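You operate a simulated robot arm through the tools that you are given. There is no shell and no other tool. Be economical: measure what you need, move in short steps, check, and stop when the job is done.

Carry out the task below with a simulated robot arm. There is one attempt and no reset: what you move stays moved.

TASK
Count the plug gauges on the flat end of the bench, then put as many of the padlocks from the flat end of the bench on the parts tray there.

It is judged by the outcome, as a careful person would: the job done as asked, and still so three seconds after it is handed in. It fails if anything else is knocked over, pushed out of place, dropped, spilled or broken.

THE ROBOT
A 7-joint arm with a two-finger parallel gripper, fixed in place. Base frame: the origin is at the foot of the arm, x ahead of it, y to its left, z up; the work surface is at about z = 0. Lengths are in cm, angles in rad, forces in N, time in s.
With the tool pointing down near the work surface it reaches from about 24 to 62 cm from the base axis. Its first joint turns from -1.152 to 1.152 rad. Payload 2.6 kg.
Tool frame: the origin (TCP) lies between the finger pads and is the grasp point; the fingertips stand 3 cm ahead of it; z points along the fingers, y is the line along which they close. The gripper opens to 9.4 cm. The fingers are 2.8 cm wide and 1 cm thick; the gripper's body (5 by 9.6 cm) begins 5.5 cm behind the TCP.
Orientation is that of the tool frame in the base frame, as a unit quaternion [w, x, y, z]. With the fingers straight down and closing along the base's y, the tool's x points along the base's -x, its y along +y and its z along -z.

THE INTERFACE
- The arm moves only by the tool move_arm. Its argument "deltas" is a list of rows, each an object of numbers (a shift or turn left out is 0, a gripper value left out holds the last): "tx", "ty", "tz": the shift along the tool's x, y, z in cm; "yaw": the turn about the tool's z in rad. In form: [{"tx": .., "ty": .., "tz": .., "yaw": ..}, ...]. A call has 1 to 10 rows; each row shifts and turns the commanded pose from where the row before left it, along the tool's axes as they then stand. "gripper" is the finger opening in cm, from 0 to 9.4, set as the call begins (left out, the last holds). A row lasts 0.2 s, in which the tool goes at most 5 cm and 0.15 rad; a call with a longer step from one row to the next is refused whole, and so is a gripper value outside its range. A pose out of reach is approached as far as the arm can. The call stops where the force on the tool passes 40 N (or 10 N more than at its start, if that is more) or the arm is blocked; 0.2 s more then pass. The fingers move at their own pace (about 7.2 cm/s each) and stop on an object; they squeeze with about 32 N. The grip force told is the motor's: it shows also when the fingers shut on nothing. Time passes only in rows, and 0.2 s behind the last, so rows that do not move let the fingers close. It gives the time, the measured TCP pose, the force on the tool (base axes), the opening and the grip force at its end, in the units of the frame above (readings bear some noise), and new pictures: "views" is both (left out), scene, wrist or none.
- Cameras (640 x 400 px; columns grow to the right, rows downward): "scene" is fixed at [3.66, 43.19, 56.27]; the picture's right is [-0.78, -0.63, 0.00], its down [-0.36, 0.44, -0.82] and it looks along [0.52, -0.64, -0.57] (base axes); focal length 320 px, centre (320, 200). "wrist" rides on the gripper at [-3.7, 0, -5.8] in the tool frame; the picture's right is [0.00, -1.00, 0.00], its down [0.97, 0.00, -0.24] and it looks along [0.24, 0.00, 0.97] (tool axes); focal length 218 px, centre (320, 200).
- locate(camera, pixels): for up to 12 pixels [column, row] of the newest picture of that camera ("zoom" is the newest enlarged one), the place [x, y, z] in the base frame of the surface seen there, good to about 0.2 cm. No time passes.
- zoom(camera, box): a new picture of the part [left, top, right, bottom] of that camera's present view, enlarged. No time passes.
- job_done(): hands the job in; it is judged then, once.

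Work in short steps. Measure before you move; look again where a grasp or a placing could have gone wrong, and mend it. You have 60 turns and 120 pictures in all, the two below and enlarged ones among them. Open the gripper and draw the arm clear of the work before you hand the job in, unless the task says otherwise; then end with one line.

The tools are called after "Emit:" as a command line: name --argument value ..., lists and objects as JSON in quotes. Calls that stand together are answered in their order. move_arm: Moves the arm, as the interface text tells. Its arguments: {"type":"object","properties":{"deltas":{"type":"array","items":{"type":"object","properties":{"tx":{"type":"number"},"ty":{"type":"number"},"tz":{"type":"number"},"yaw":{"type":"number"}}}},"gripper":{"type":"number"},"views":{"type":"string","enum":["both","scene","wrist","none"]}},"required":["deltas"]} The other tools are called the same way: locate (camera, pixels) gives the place of the surface under pixels of a picture; zoom (camera, box) takes an enlarged picture of a part of a camera's view; job_done () hands the job in.

At the start:

```text
time: 0.0
position: [33.6, -13.21, 36.37]
tcp_rot: [0.0, 0.0, 1.0, 0.0]
wrist_force: [0.4, -0.1, 1.0]
gripper_width: 9.42
grasp_force: 0.1
```

scene: 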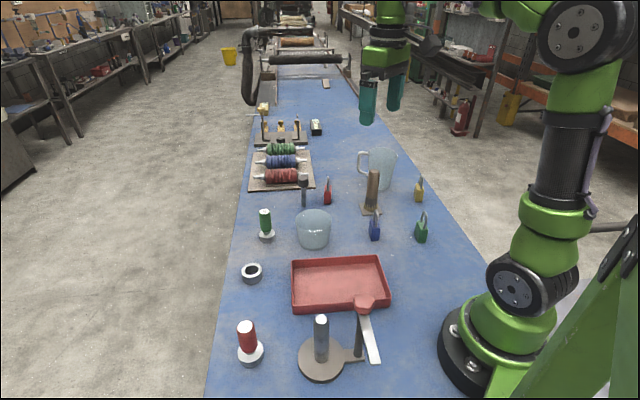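
wrist: 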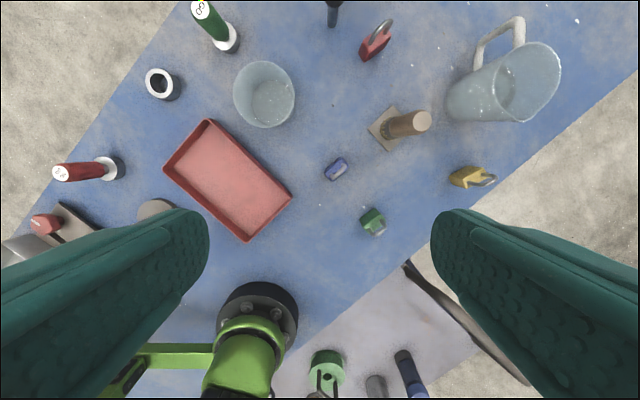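

I'll zoom in on the bench to identify the objects.

Emit:
zoom --camera "scene" --box '[220, 160, 460, 310]'

Emit:
zoom --camera "scene" --box '[210, 250, 420, 390]'

Emit:
zoom --camera "scene" --box '[230, 70, 390, 200]'

Emit:
zoom --camera "wrist" --box '[0, 0, 640, 280]'

```text
2.67 times, centred on (340, 235) of scene
```

zoom: 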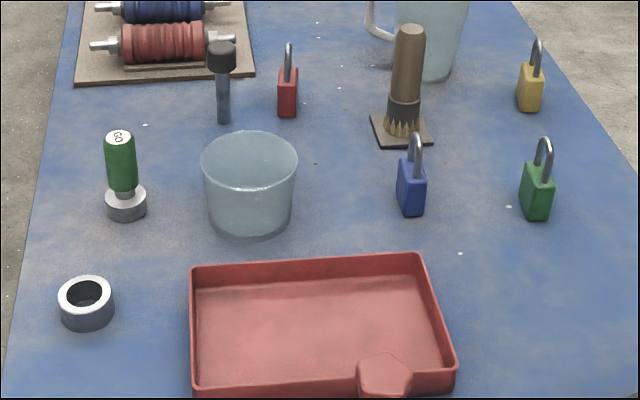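

```text
2.86 times, centred on (315, 320) of scene
```

zoom: 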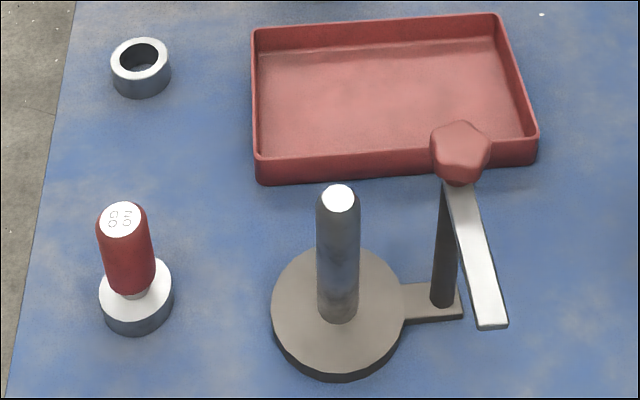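

```text
3.08 times, centred on (310, 135) of scene
```

zoom: 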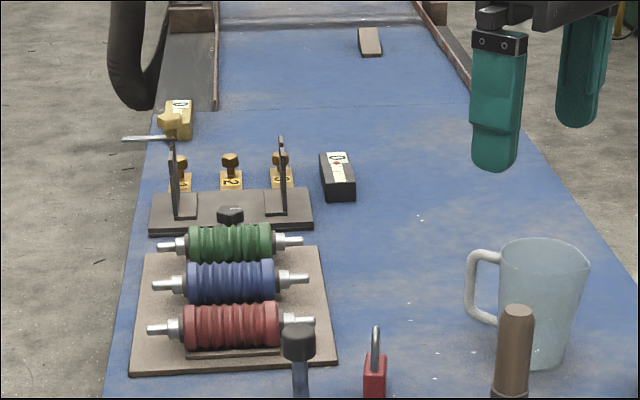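

```text
1.00 times, centred on (320, 140) of wrist
```

zoom: 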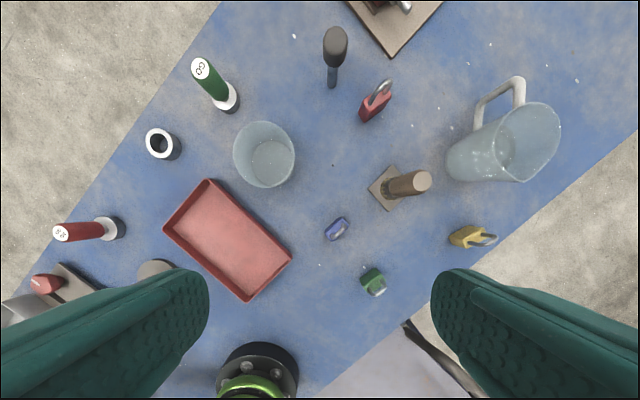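

Two plug gauges are visible so far (green GO, red NO-GO). I'll check the dark-headed item, and measure padlocks and tray.

Emit:
zoom --camera "wrist" --box '[300, 0, 420, 75]'

Emit:
zoom --camera "scene" --box '[280, 160, 360, 210]'

Emit:
zoom --camera "wrist" --box '[300, 140, 420, 250]'

Emit:
locate --camera "wrist" --pixels '[[336, 169], [327, 173], [345, 163], [373, 218], [378, 228], [375, 40], [468, 178], [206, 122], [168, 168], [247, 239], [289, 197], [228, 182]]'

Emit:
locate --camera "scene" --pixels '[[376, 211], [376, 218], [375, 238], [424, 213], [420, 241], [371, 172], [303, 178], [337, 285], [363, 303], [340, 258], [312, 212]]'

```text
5.33 times, centred on (360, 38) of wrist
```

zoom: 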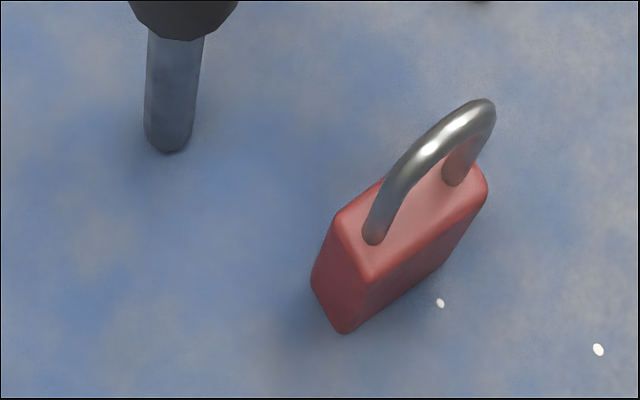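

```text
8.00 times, centred on (320, 185) of scene
```

zoom: 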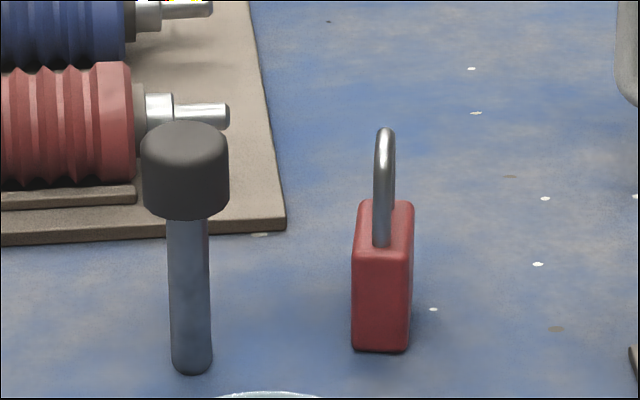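

```text
3.64 times, centred on (360, 195) of wrist
```

zoom: 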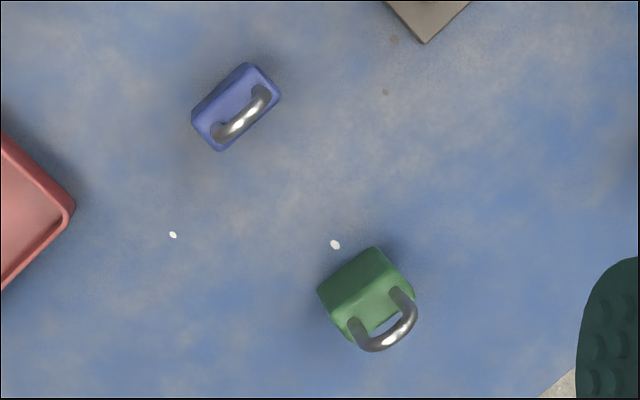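

```text
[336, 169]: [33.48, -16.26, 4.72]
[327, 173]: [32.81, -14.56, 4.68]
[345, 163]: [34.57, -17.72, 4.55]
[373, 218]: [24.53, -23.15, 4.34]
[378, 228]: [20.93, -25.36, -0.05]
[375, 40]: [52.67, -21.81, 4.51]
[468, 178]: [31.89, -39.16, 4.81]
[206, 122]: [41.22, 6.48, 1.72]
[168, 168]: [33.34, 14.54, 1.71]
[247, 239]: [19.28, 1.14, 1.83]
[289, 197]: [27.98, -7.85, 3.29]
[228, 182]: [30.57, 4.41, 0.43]
```

```text
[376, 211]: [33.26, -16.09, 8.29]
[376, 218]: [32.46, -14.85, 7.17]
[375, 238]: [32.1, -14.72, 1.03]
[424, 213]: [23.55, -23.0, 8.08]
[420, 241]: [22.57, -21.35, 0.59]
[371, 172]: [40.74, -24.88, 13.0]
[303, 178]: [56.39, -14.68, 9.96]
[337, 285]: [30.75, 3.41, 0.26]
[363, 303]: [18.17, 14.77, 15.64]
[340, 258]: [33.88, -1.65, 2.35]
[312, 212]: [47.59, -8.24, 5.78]
```

The dark item is a mallet standing on its handle, and the ring is not a plug, so there are 2 plug gauges and 2 padlocks to move. I'll start with blue at about (33.5, -16.1), long axis along (0.66, -0.75): hover and yaw about 0.85.

Emit:
move_arm --deltas '[{"tx": 0.1, "ty": -2.9, "tz": 3, "yaw": 0.142}, {"tz": 4, "yaw": 0.142}, {"tz": 4, "yaw": 0.142}, {"tz": 4, "yaw": 0.142}, {"tz": 3, "yaw": 0.142}, {"yaw": 0.14}, {}]' --gripper 6

```text
time: 1.6
position: [33.45, -16.16, 18.19]
tcp_rot: [0.0, 0.413, 0.911, 0.0]
wrist_force: [-0.7, -0.4, -0.1]
gripper_width: 5.99
grasp_force: 0.1
```

scene: 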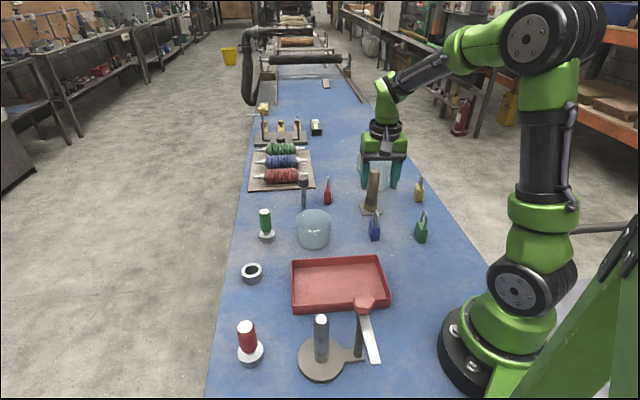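
wrist: 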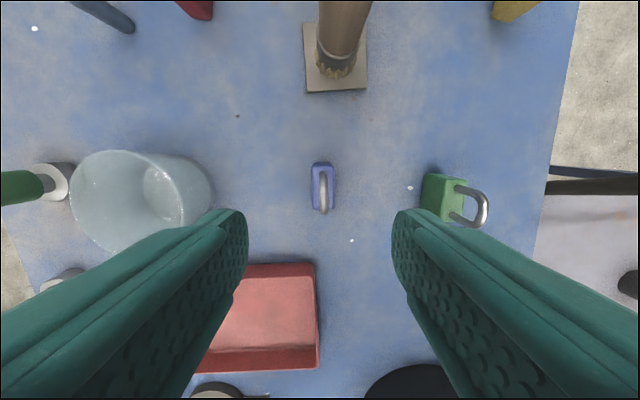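

Blue appears at (323,187), squarely aligned between the fingers. Checking its exact centre before descending.

Emit:
zoom --camera "wrist" --box '[280, 145, 360, 225]'

Emit:
locate --camera "wrist" --pixels '[[313, 168], [331, 168], [316, 202], [332, 202], [323, 166], [324, 207], [323, 175], [323, 187]]'

```text
5.00 times, centred on (320, 185) of wrist
```

zoom: 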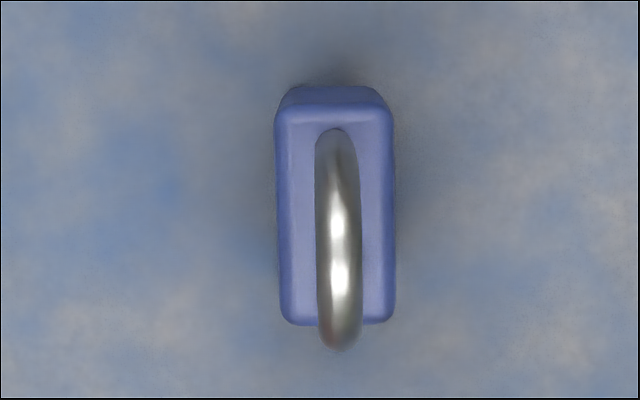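

```text
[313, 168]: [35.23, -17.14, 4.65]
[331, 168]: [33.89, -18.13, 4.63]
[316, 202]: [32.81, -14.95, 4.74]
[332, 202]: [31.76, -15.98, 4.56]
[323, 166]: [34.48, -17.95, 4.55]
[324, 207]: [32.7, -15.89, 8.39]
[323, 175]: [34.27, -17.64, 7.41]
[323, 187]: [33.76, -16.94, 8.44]
```

Centre is about (33.42, -16.55). Correct by (-0.27, -0.28) in tool axes, descend to z≈4.4 and close.

Emit:
move_arm --deltas '[{"tx": -0.27, "ty": -0.28, "tz": 3}, {"tz": 4}, {"tz": 3.5}, {"tz": 2.2}, {"tz": 1.1}, {}]' --views "scene"

Emit:
move_arm --deltas '[{}, {}, {}]' --gripper 0 --views "both"

```text
time: 3.0
position: [33.47, -16.42, 4.49]
tcp_rot: [0.001, 0.412, 0.911, 0.0]
wrist_force: [1.1, 0.2, -0.9]
gripper_width: 6.0
grasp_force: 0.1
```

scene: 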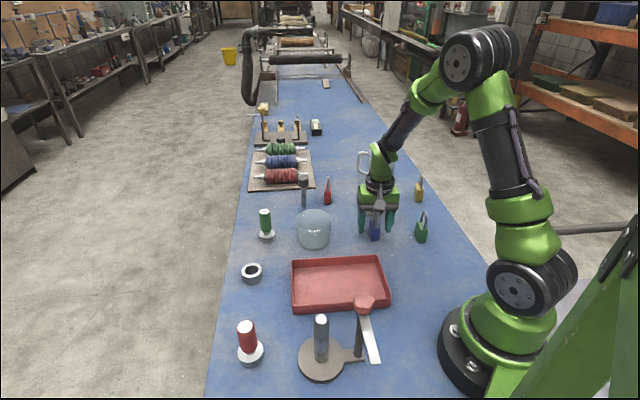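

```text
time: 3.8
position: [33.41, -16.49, 4.59]
tcp_rot: [0.0, 0.412, 0.911, 0.0]
wrist_force: [0.5, -0.3, 0.5]
gripper_width: 2.58
grasp_force: 32.1
```

scene: 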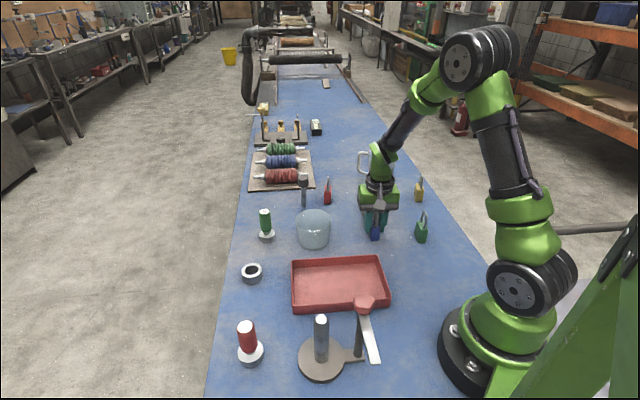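
wrist: 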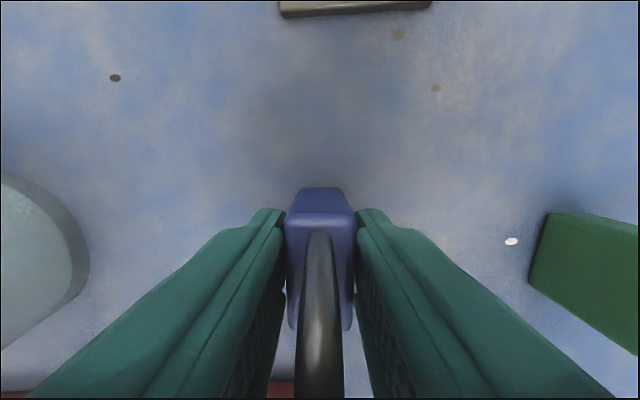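

Gripped (opening 2.58, 32 N). Lift, and carry to the far half of the tray at about (33.5, 6.8).

Emit:
move_arm --deltas '[{"tz": -2}, {"tz": -4}, {"tz": -4}, {"tx": 2.9, "ty": 2.57}, {"tx": 2.9, "ty": 2.57}, {"tx": 2.9, "ty": 2.57}, {"tx": 2.9, "ty": 2.57}, {"tx": 2.9, "ty": 2.57}, {"tx": 2.93, "ty": 2.6}, {}]'

```text
time: 6.0
position: [33.6, 6.78, 14.52]
tcp_rot: [0.0, 0.412, 0.911, -0.001]
wrist_force: [-0.3, 0.6, -2.0]
gripper_width: 2.6
grasp_force: 31.9
```

scene: 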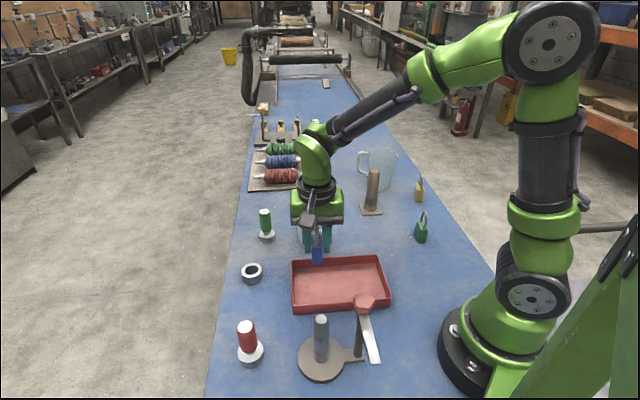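
wrist: 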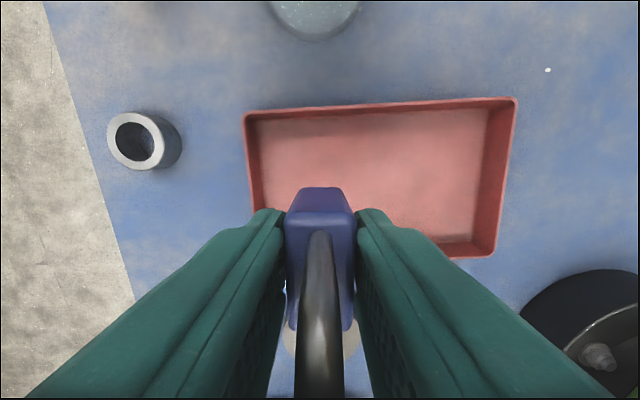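

Measuring the tray rim from here to confirm the spot.

Emit:
locate --camera "wrist" --pixels '[[246, 114], [515, 100], [493, 254], [256, 205], [300, 150], [480, 230], [263, 125], [489, 112]]'

Emit:
locate --camera "scene" --pixels '[[293, 262], [380, 258], [389, 292], [293, 303], [292, 311], [300, 300], [340, 296]]'

```text
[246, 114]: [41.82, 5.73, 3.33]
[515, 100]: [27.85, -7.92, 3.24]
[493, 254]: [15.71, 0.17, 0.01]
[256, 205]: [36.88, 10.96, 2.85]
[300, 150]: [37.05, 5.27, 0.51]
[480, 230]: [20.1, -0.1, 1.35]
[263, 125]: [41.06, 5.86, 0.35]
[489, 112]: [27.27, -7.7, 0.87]
```

```text
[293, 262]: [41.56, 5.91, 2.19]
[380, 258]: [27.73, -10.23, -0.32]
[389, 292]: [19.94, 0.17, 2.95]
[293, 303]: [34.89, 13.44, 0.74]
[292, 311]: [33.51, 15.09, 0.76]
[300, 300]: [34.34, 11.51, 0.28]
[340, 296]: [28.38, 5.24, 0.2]
```

Tray centre is about (30.9, 3.1), so I shift slightly to (34.1, 6.2) and lower gently.

Emit:
move_arm --deltas '[{"tx": -0.7, "ty": 0.05, "tz": 2}, {"tz": 3}, {"tz": 2.5}, {"tz": 1.3}, {"tz": 0.4}, {}]'

```text
time: 7.4
position: [34.1, 6.3, 5.45]
tcp_rot: [0.0, 0.412, 0.911, 0.0]
wrist_force: [-0.5, 0.2, -1.6]
gripper_width: 2.6
grasp_force: 31.7
```

scene: 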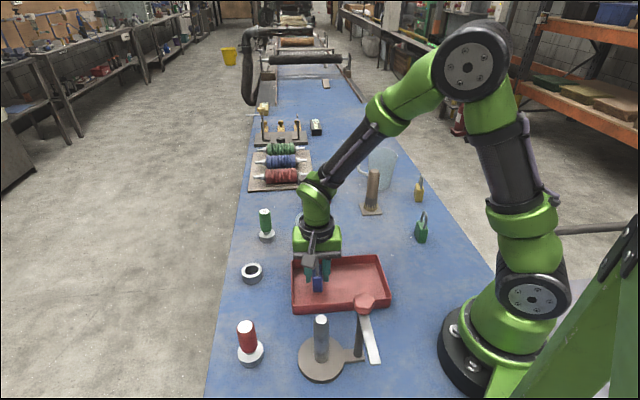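
wrist: 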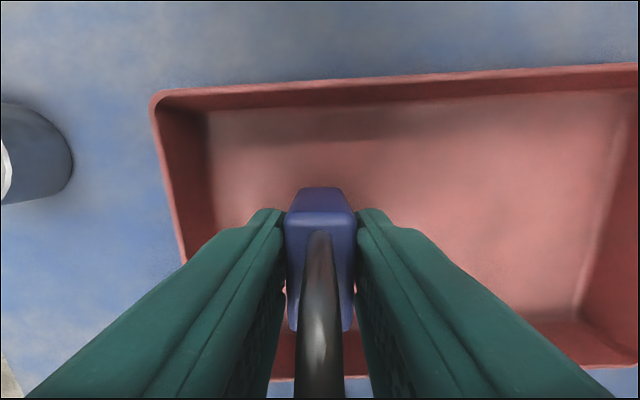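

Still about 0.4 cm above the floor with no contact; lowering in small steps to feel it.

Emit:
move_arm --deltas '[{"tz": 0.2}, {"tz": 0.1}, {}]' --views "none"

```text
time: 8.2
position: [34.18, 6.2, 5.08]
tcp_rot: [0.0, 0.413, 0.911, 0.001]
wrist_force: [0.4, -0.8, -1.0]
gripper_width: 2.59
grasp_force: 31.7
```

Emit:
move_arm --deltas '[{"tz": 0.1}, {}]' --views "none"

```text
time: 8.8
position: [34.07, 6.32, 4.93]
tcp_rot: [0.0, 0.413, 0.911, 0.0]
wrist_force: [-1.0, -0.8, 3.2]
gripper_width: 2.58
grasp_force: 31.6
```

A slight upward force suggests contact. Opening to 5 and retreating straight up.

Emit:
move_arm --deltas '[{}, {}, {}, {"tz": -2}, {"tz": -4}, {"tz": -4}, {"tz": -2}, {}]' --gripper 5

```text
time: 10.6
position: [33.97, 6.36, 16.98]
tcp_rot: [0.0, 0.413, 0.911, 0.0]
wrist_force: [0.7, -0.8, 0.5]
gripper_width: 4.99
grasp_force: 0.0
```

scene: 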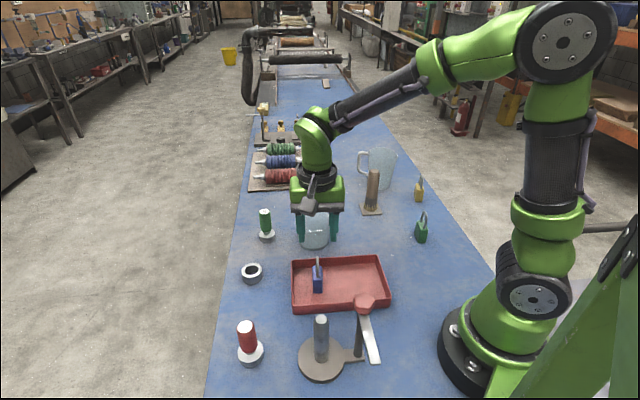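
wrist: 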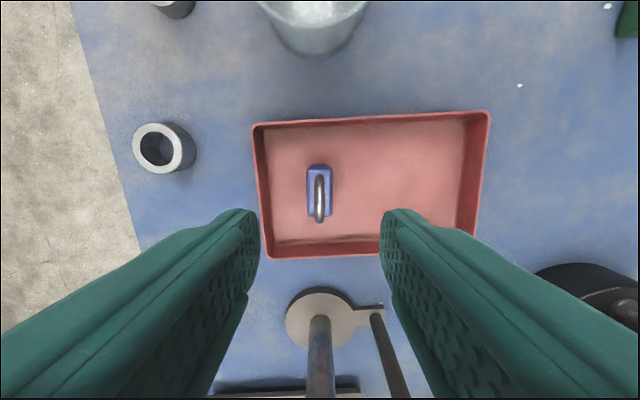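

Blue stands on the tray. Now hover over the green padlock near (24, -22.8).

Emit:
move_arm --deltas '[{"tx": -1.91, "ty": -3.35}, {"tx": -1.91, "ty": -3.35}, {"tx": -1.91, "ty": -3.35}, {"tx": -1.91, "ty": -3.35}, {"tx": -1.91, "ty": -3.35}, {"tx": -1.91, "ty": -3.35}, {"tx": -1.91, "ty": -3.35}, {"tx": -1.91, "ty": -3.35}, {}]' --gripper 6

```text
time: 12.6
position: [24.02, -23.26, 16.91]
tcp_rot: [0.0, 0.412, 0.911, 0.001]
wrist_force: [0.5, 0.8, -0.5]
gripper_width: 5.98
grasp_force: 0.0
```

scene: 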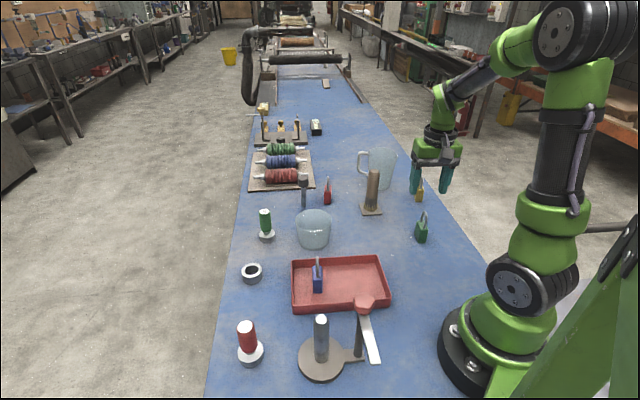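
wrist: 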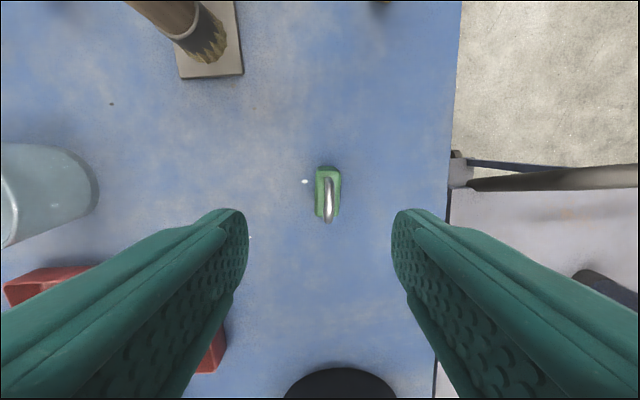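

Emit:
zoom --camera "wrist" --box '[290, 155, 370, 235]'

Emit:
locate --camera "wrist" --pixels '[[319, 173], [338, 173], [318, 212], [336, 214], [320, 190], [338, 190], [328, 190]]'

```text
5.00 times, centred on (330, 195) of wrist
```

zoom: 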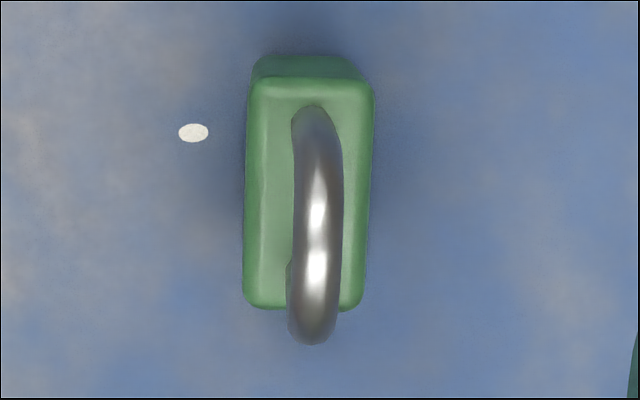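

```text
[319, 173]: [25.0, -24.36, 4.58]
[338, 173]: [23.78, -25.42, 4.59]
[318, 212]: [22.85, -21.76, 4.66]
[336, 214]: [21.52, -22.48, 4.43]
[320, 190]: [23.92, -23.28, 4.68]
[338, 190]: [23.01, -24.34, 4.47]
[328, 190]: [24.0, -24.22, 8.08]
```

Green centre is about (23.3, -23.5). Correct (0.3, -0.71) with yaw +0.04, descend to z≈4.5.

Emit:
move_arm --deltas '[{"tx": 0.3, "ty": -0.71, "tz": 1.5}, {"yaw": 0.04, "tz": 3.5}, {"tz": 3.5}, {"tz": 2.5}, {"tz": 1.3}, {}]'

```text
time: 14.0
position: [23.2, -23.1, 4.77]
tcp_rot: [0.0, 0.431, 0.902, -0.001]
wrist_force: [-0.9, 0.2, -0.1]
gripper_width: 6.01
grasp_force: 0.0
```

scene: 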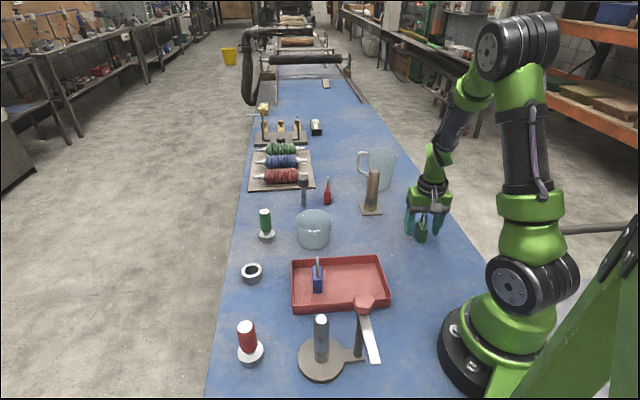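
wrist: 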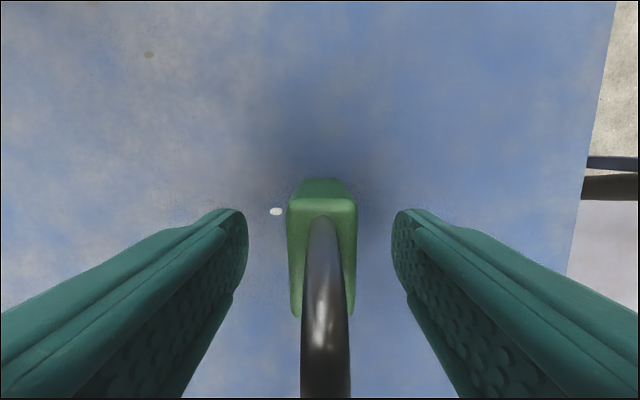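

Well centred. Lower slightly, shift -0.3 in tool x, close, then lift.

Emit:
move_arm --deltas '[{"tx": -0.3, "tz": 0.2}, {}]' --views "none"

Emit:
move_arm --deltas '[{}, {}, {}]' --gripper 0 --views "none"

Emit:
move_arm --deltas '[{"tz": -2}, {"tz": -4}, {"tz": -4}, {}]'

```text
time: 14.6
position: [23.46, -23.34, 4.46]
tcp_rot: [0.0, 0.431, 0.902, 0.0]
wrist_force: [0.6, -0.2, -0.4]
gripper_width: 5.99
grasp_force: 0.1
```

```text
time: 15.4
position: [23.54, -23.42, 4.61]
tcp_rot: [0.0, 0.431, 0.902, 0.0]
wrist_force: [-0.2, 0.5, -1.2]
gripper_width: 2.55
grasp_force: 32.1
```

```text
time: 16.4
position: [23.41, -23.41, 14.61]
tcp_rot: [-0.001, 0.431, 0.902, 0.0]
wrist_force: [0.0, -1.0, -0.9]
gripper_width: 2.58
grasp_force: 32.4
```

scene: 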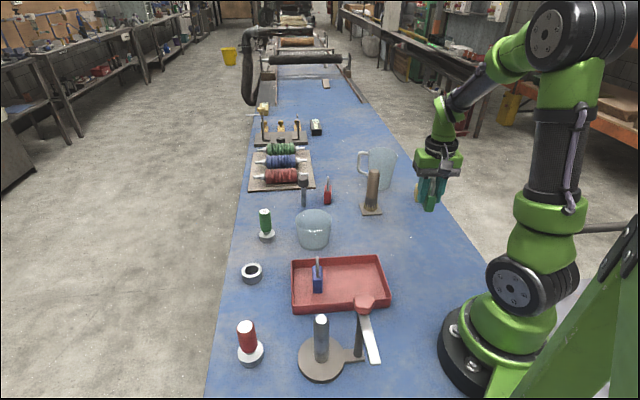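
wrist: 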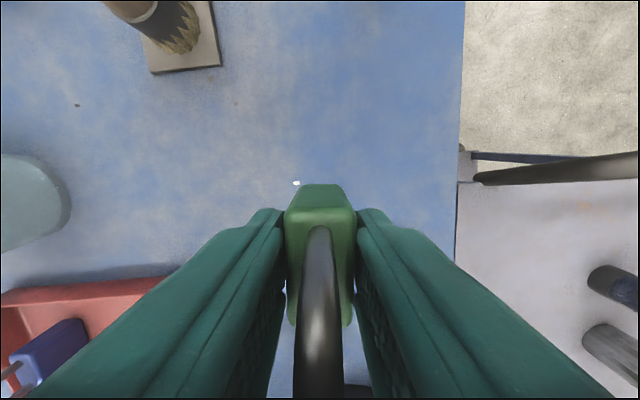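

Green held. Carry to (27.8, 0.1), the other half of the tray.

Emit:
move_arm --deltas '[{"tx": 2.58, "ty": 3.03}, {"tx": 2.58, "ty": 3.03}, {"tx": 2.58, "ty": 3.03}, {"tx": 2.58, "ty": 3.03}, {"tx": 2.58, "ty": 3.03}, {"tx": 2.58, "ty": 3.03}, {}]'

```text
time: 18.0
position: [27.94, 0.15, 14.6]
tcp_rot: [0.0, 0.43, 0.903, 0.0]
wrist_force: [-0.4, -0.2, -1.0]
gripper_width: 2.58
grasp_force: 32.0
```

scene: 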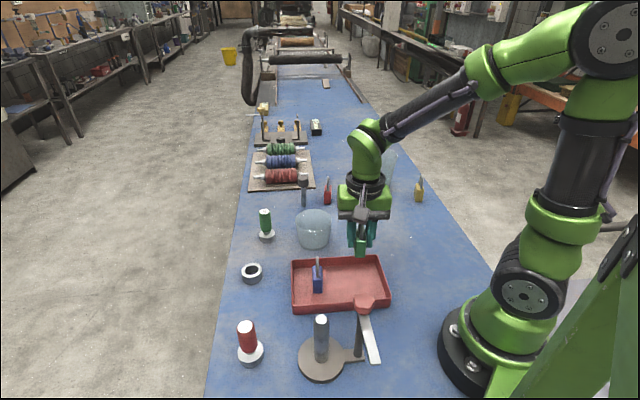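
wrist: 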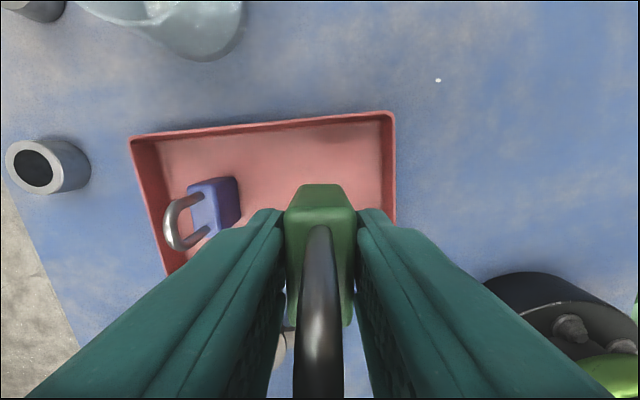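

Position is right with clearance to the blue lock and the walls. Lowering.

Emit:
move_arm --deltas '[{"tz": 2}, {"tz": 3}, {"tz": 2.5}, {"tz": 1.3}, {"tz": 0.4}, {}]'

Emit:
move_arm --deltas '[{"tz": 0.2}, {"tz": 0.1}, {}]' --views "none"

```text
time: 19.4
position: [27.88, 0.07, 5.36]
tcp_rot: [0.0, 0.431, 0.903, 0.0]
wrist_force: [-0.5, 0.5, -0.4]
gripper_width: 2.6
grasp_force: 31.5
```

scene: 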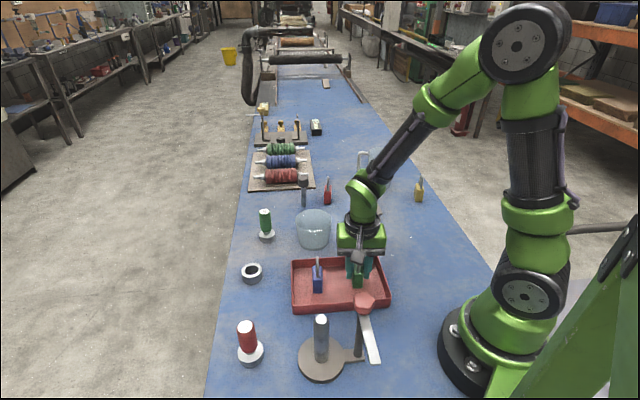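
wrist: 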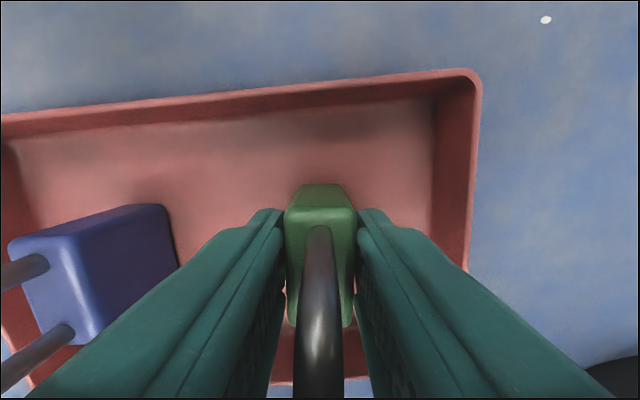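

```text
time: 20.2
position: [27.89, 0.03, 5.04]
tcp_rot: [0.0, 0.43, 0.903, 0.0]
wrist_force: [-0.3, -0.5, -1.6]
gripper_width: 2.58
grasp_force: 32.0
```

Emit:
move_arm --deltas '[{"tz": 0.1}, {}]' --views "none"

Emit:
move_arm --deltas '[{}, {}, {}, {"tz": -2}, {"tz": -4}, {"tz": -4}, {"tz": -4}, {"tz": -3}, {"tz": -2}, {}]' --gripper 5

```text
time: 20.8
position: [27.89, 0.01, 4.97]
tcp_rot: [0.001, 0.43, 0.903, 0.0]
wrist_force: [-4.3, -1.3, 12.2]
gripper_width: 2.58
grasp_force: 32.0
```

```text
time: 23.0
position: [27.78, -0.07, 24.01]
tcp_rot: [0.0, 0.43, 0.903, 0.0]
wrist_force: [-0.4, -0.5, -0.3]
gripper_width: 5.01
grasp_force: 0.0
```

scene: 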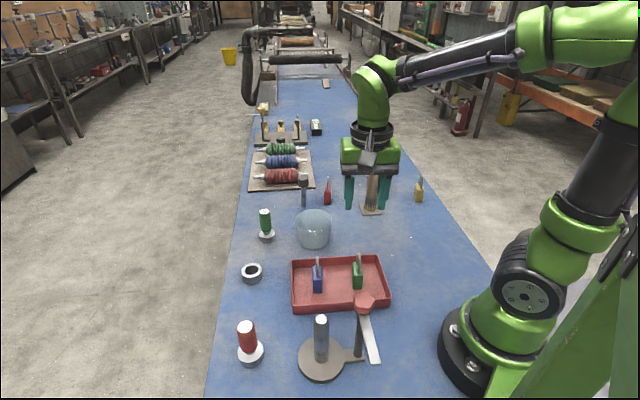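
wrist: 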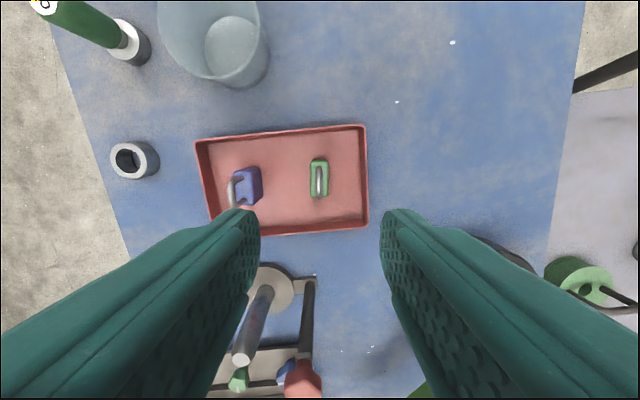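

Both locks stand on the tray. But some items appear at the bottom of the wrist view (240,380), (285,375) that the scene camera doesn't show, so I'll check for further plug gauges.

Emit:
zoom --camera "wrist" --box '[180, 260, 380, 400]'

Emit:
locate --camera "wrist" --pixels '[[240, 380], [285, 372], [255, 392], [300, 380], [240, 358]]'

```text
2.86 times, centred on (280, 330) of wrist
```

zoom: 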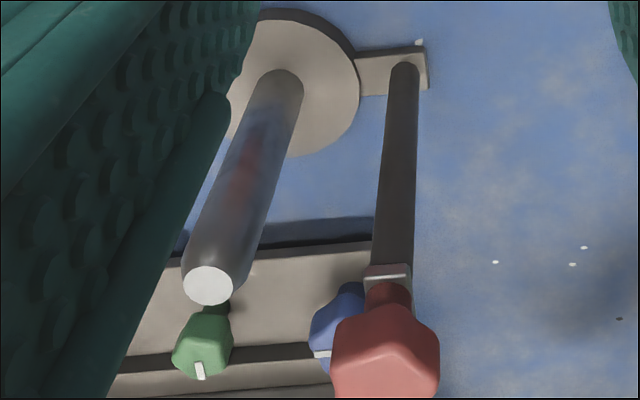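

```text
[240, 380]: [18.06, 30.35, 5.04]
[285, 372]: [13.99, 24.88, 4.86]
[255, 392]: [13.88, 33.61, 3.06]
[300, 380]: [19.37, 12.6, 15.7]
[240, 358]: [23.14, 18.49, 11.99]
```

There's a further fixture beyond the stand, outside the scene view. I'll rise high and look at that end of the bench with the wrist camera before finalising the count.

Emit:
move_arm --deltas '[{"tz": -4.5}, {"tz": -4.5}, {"tz": -4.5}, {"tx": 3.8, "ty": 2.4}, {"tx": 3.8, "ty": 2.4}, {"tx": 3.8, "ty": 2.4}, {"tx": 3.8, "ty": 2.4}, {}]' --gripper 9.4

```text
time: 24.8
position: [25.84, 17.71, 37.48]
tcp_rot: [0.001, 0.431, 0.902, 0.001]
wrist_force: [0.1, 0.3, 0.6]
gripper_width: 9.39
grasp_force: 0.1
```

scene: 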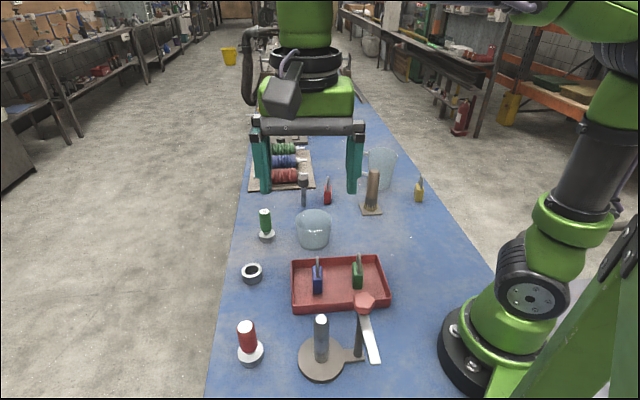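
wrist: 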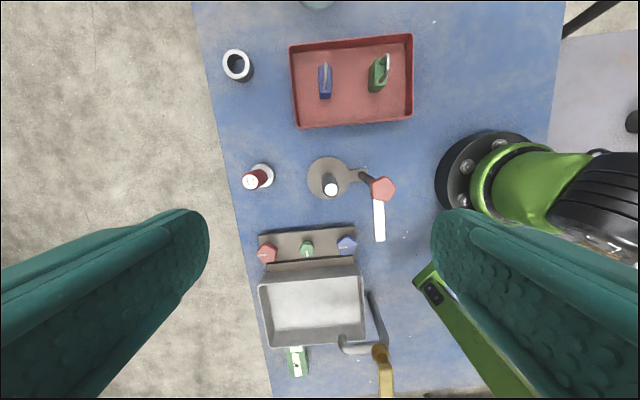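

A basin with valve knobs and something green at (297,360). Zooming and looking further.

Emit:
zoom --camera "wrist" --box '[230, 220, 440, 400]'

Emit:
move_arm --deltas '[{"tx": 3, "ty": 1.5}, {"tx": 3, "ty": 1.5}, {"tx": 3, "ty": 1.5}, {}]' --views "wrist"

```text
2.22 times, centred on (335, 310) of wrist
```

zoom: 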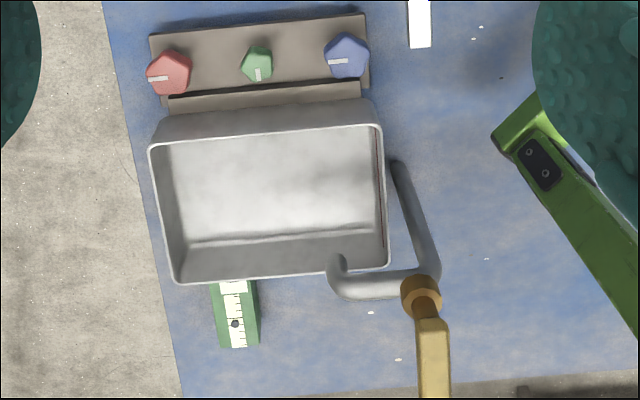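

```text
time: 25.8
position: [23.63, 27.67, 37.54]
tcp_rot: [0.0, 0.431, 0.903, 0.0]
wrist_force: [0.2, -0.3, 0.8]
gripper_width: 9.4
grasp_force: 0.2
```

wrist: 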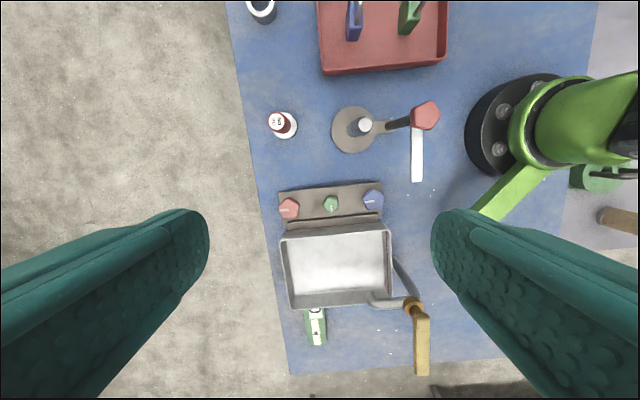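

This end has a basin, valve board, tap and a scale block, with no further plug gauges. I'll take a last look at the far side from above to complete the count.

Emit:
move_arm --deltas '[{"tx": -3.7, "ty": -1.5}, {"tx": -3.7, "ty": -1.5}, {"tx": -4.3, "ty": -2}, {"tx": -4.3, "ty": -2}, {"tx": -4.3, "ty": -2}, {"tx": -4.3, "ty": -2}, {"tx": -4.3, "ty": -2}, {"tx": -4.3, "ty": -2}, {"tx": -4.3, "ty": -2}, {}]' --views "none"

Emit:
move_arm --deltas '[{"tx": -4.3, "ty": -0.5}, {"tx": -4.3, "ty": 0.5}, {"tx": -4.3, "ty": 0.5}, {}]'

```text
time: 28.0
position: [34.08, -12.07, 37.4]
tcp_rot: [0.0, 0.43, 0.903, 0.0]
wrist_force: [-0.1, 0.5, 0.5]
gripper_width: 9.37
grasp_force: 0.0
```

```text
time: 29.0
position: [42.45, -21.67, 37.24]
tcp_rot: [-0.001, 0.431, 0.902, 0.0]
wrist_force: [-0.1, -0.9, 0.2]
gripper_width: 9.43
grasp_force: 0.1
```

scene: 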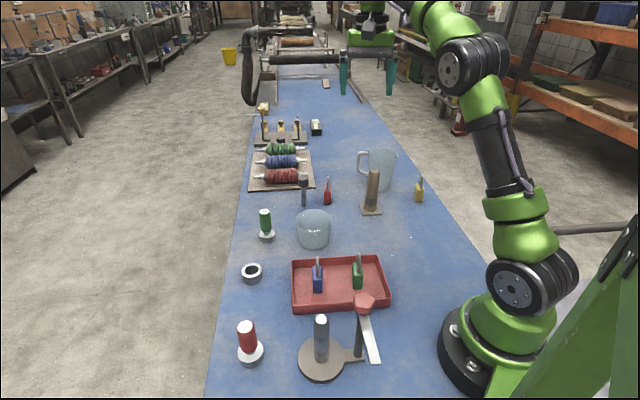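
wrist: 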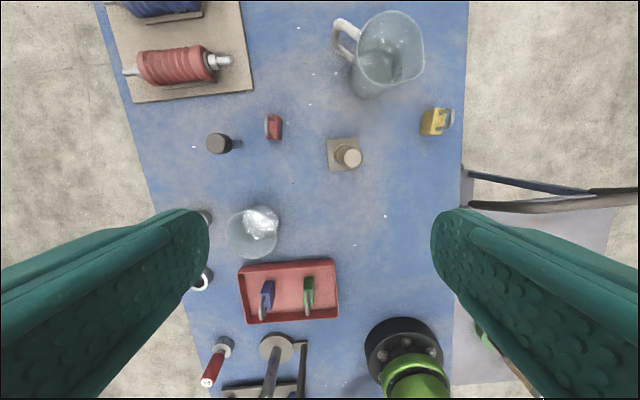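

I see no other plug gauges, so the count stays at two. Both padlocks stand on the tray, the gripper is open and the arm is clear.

Emit:
job_done

```text
The job is handed in.
```

I counted 2 plug gauges (the green GO and the red NO-GO), so I put 2 padlocks, the blue and the green, on the parts tray and handed the job in.
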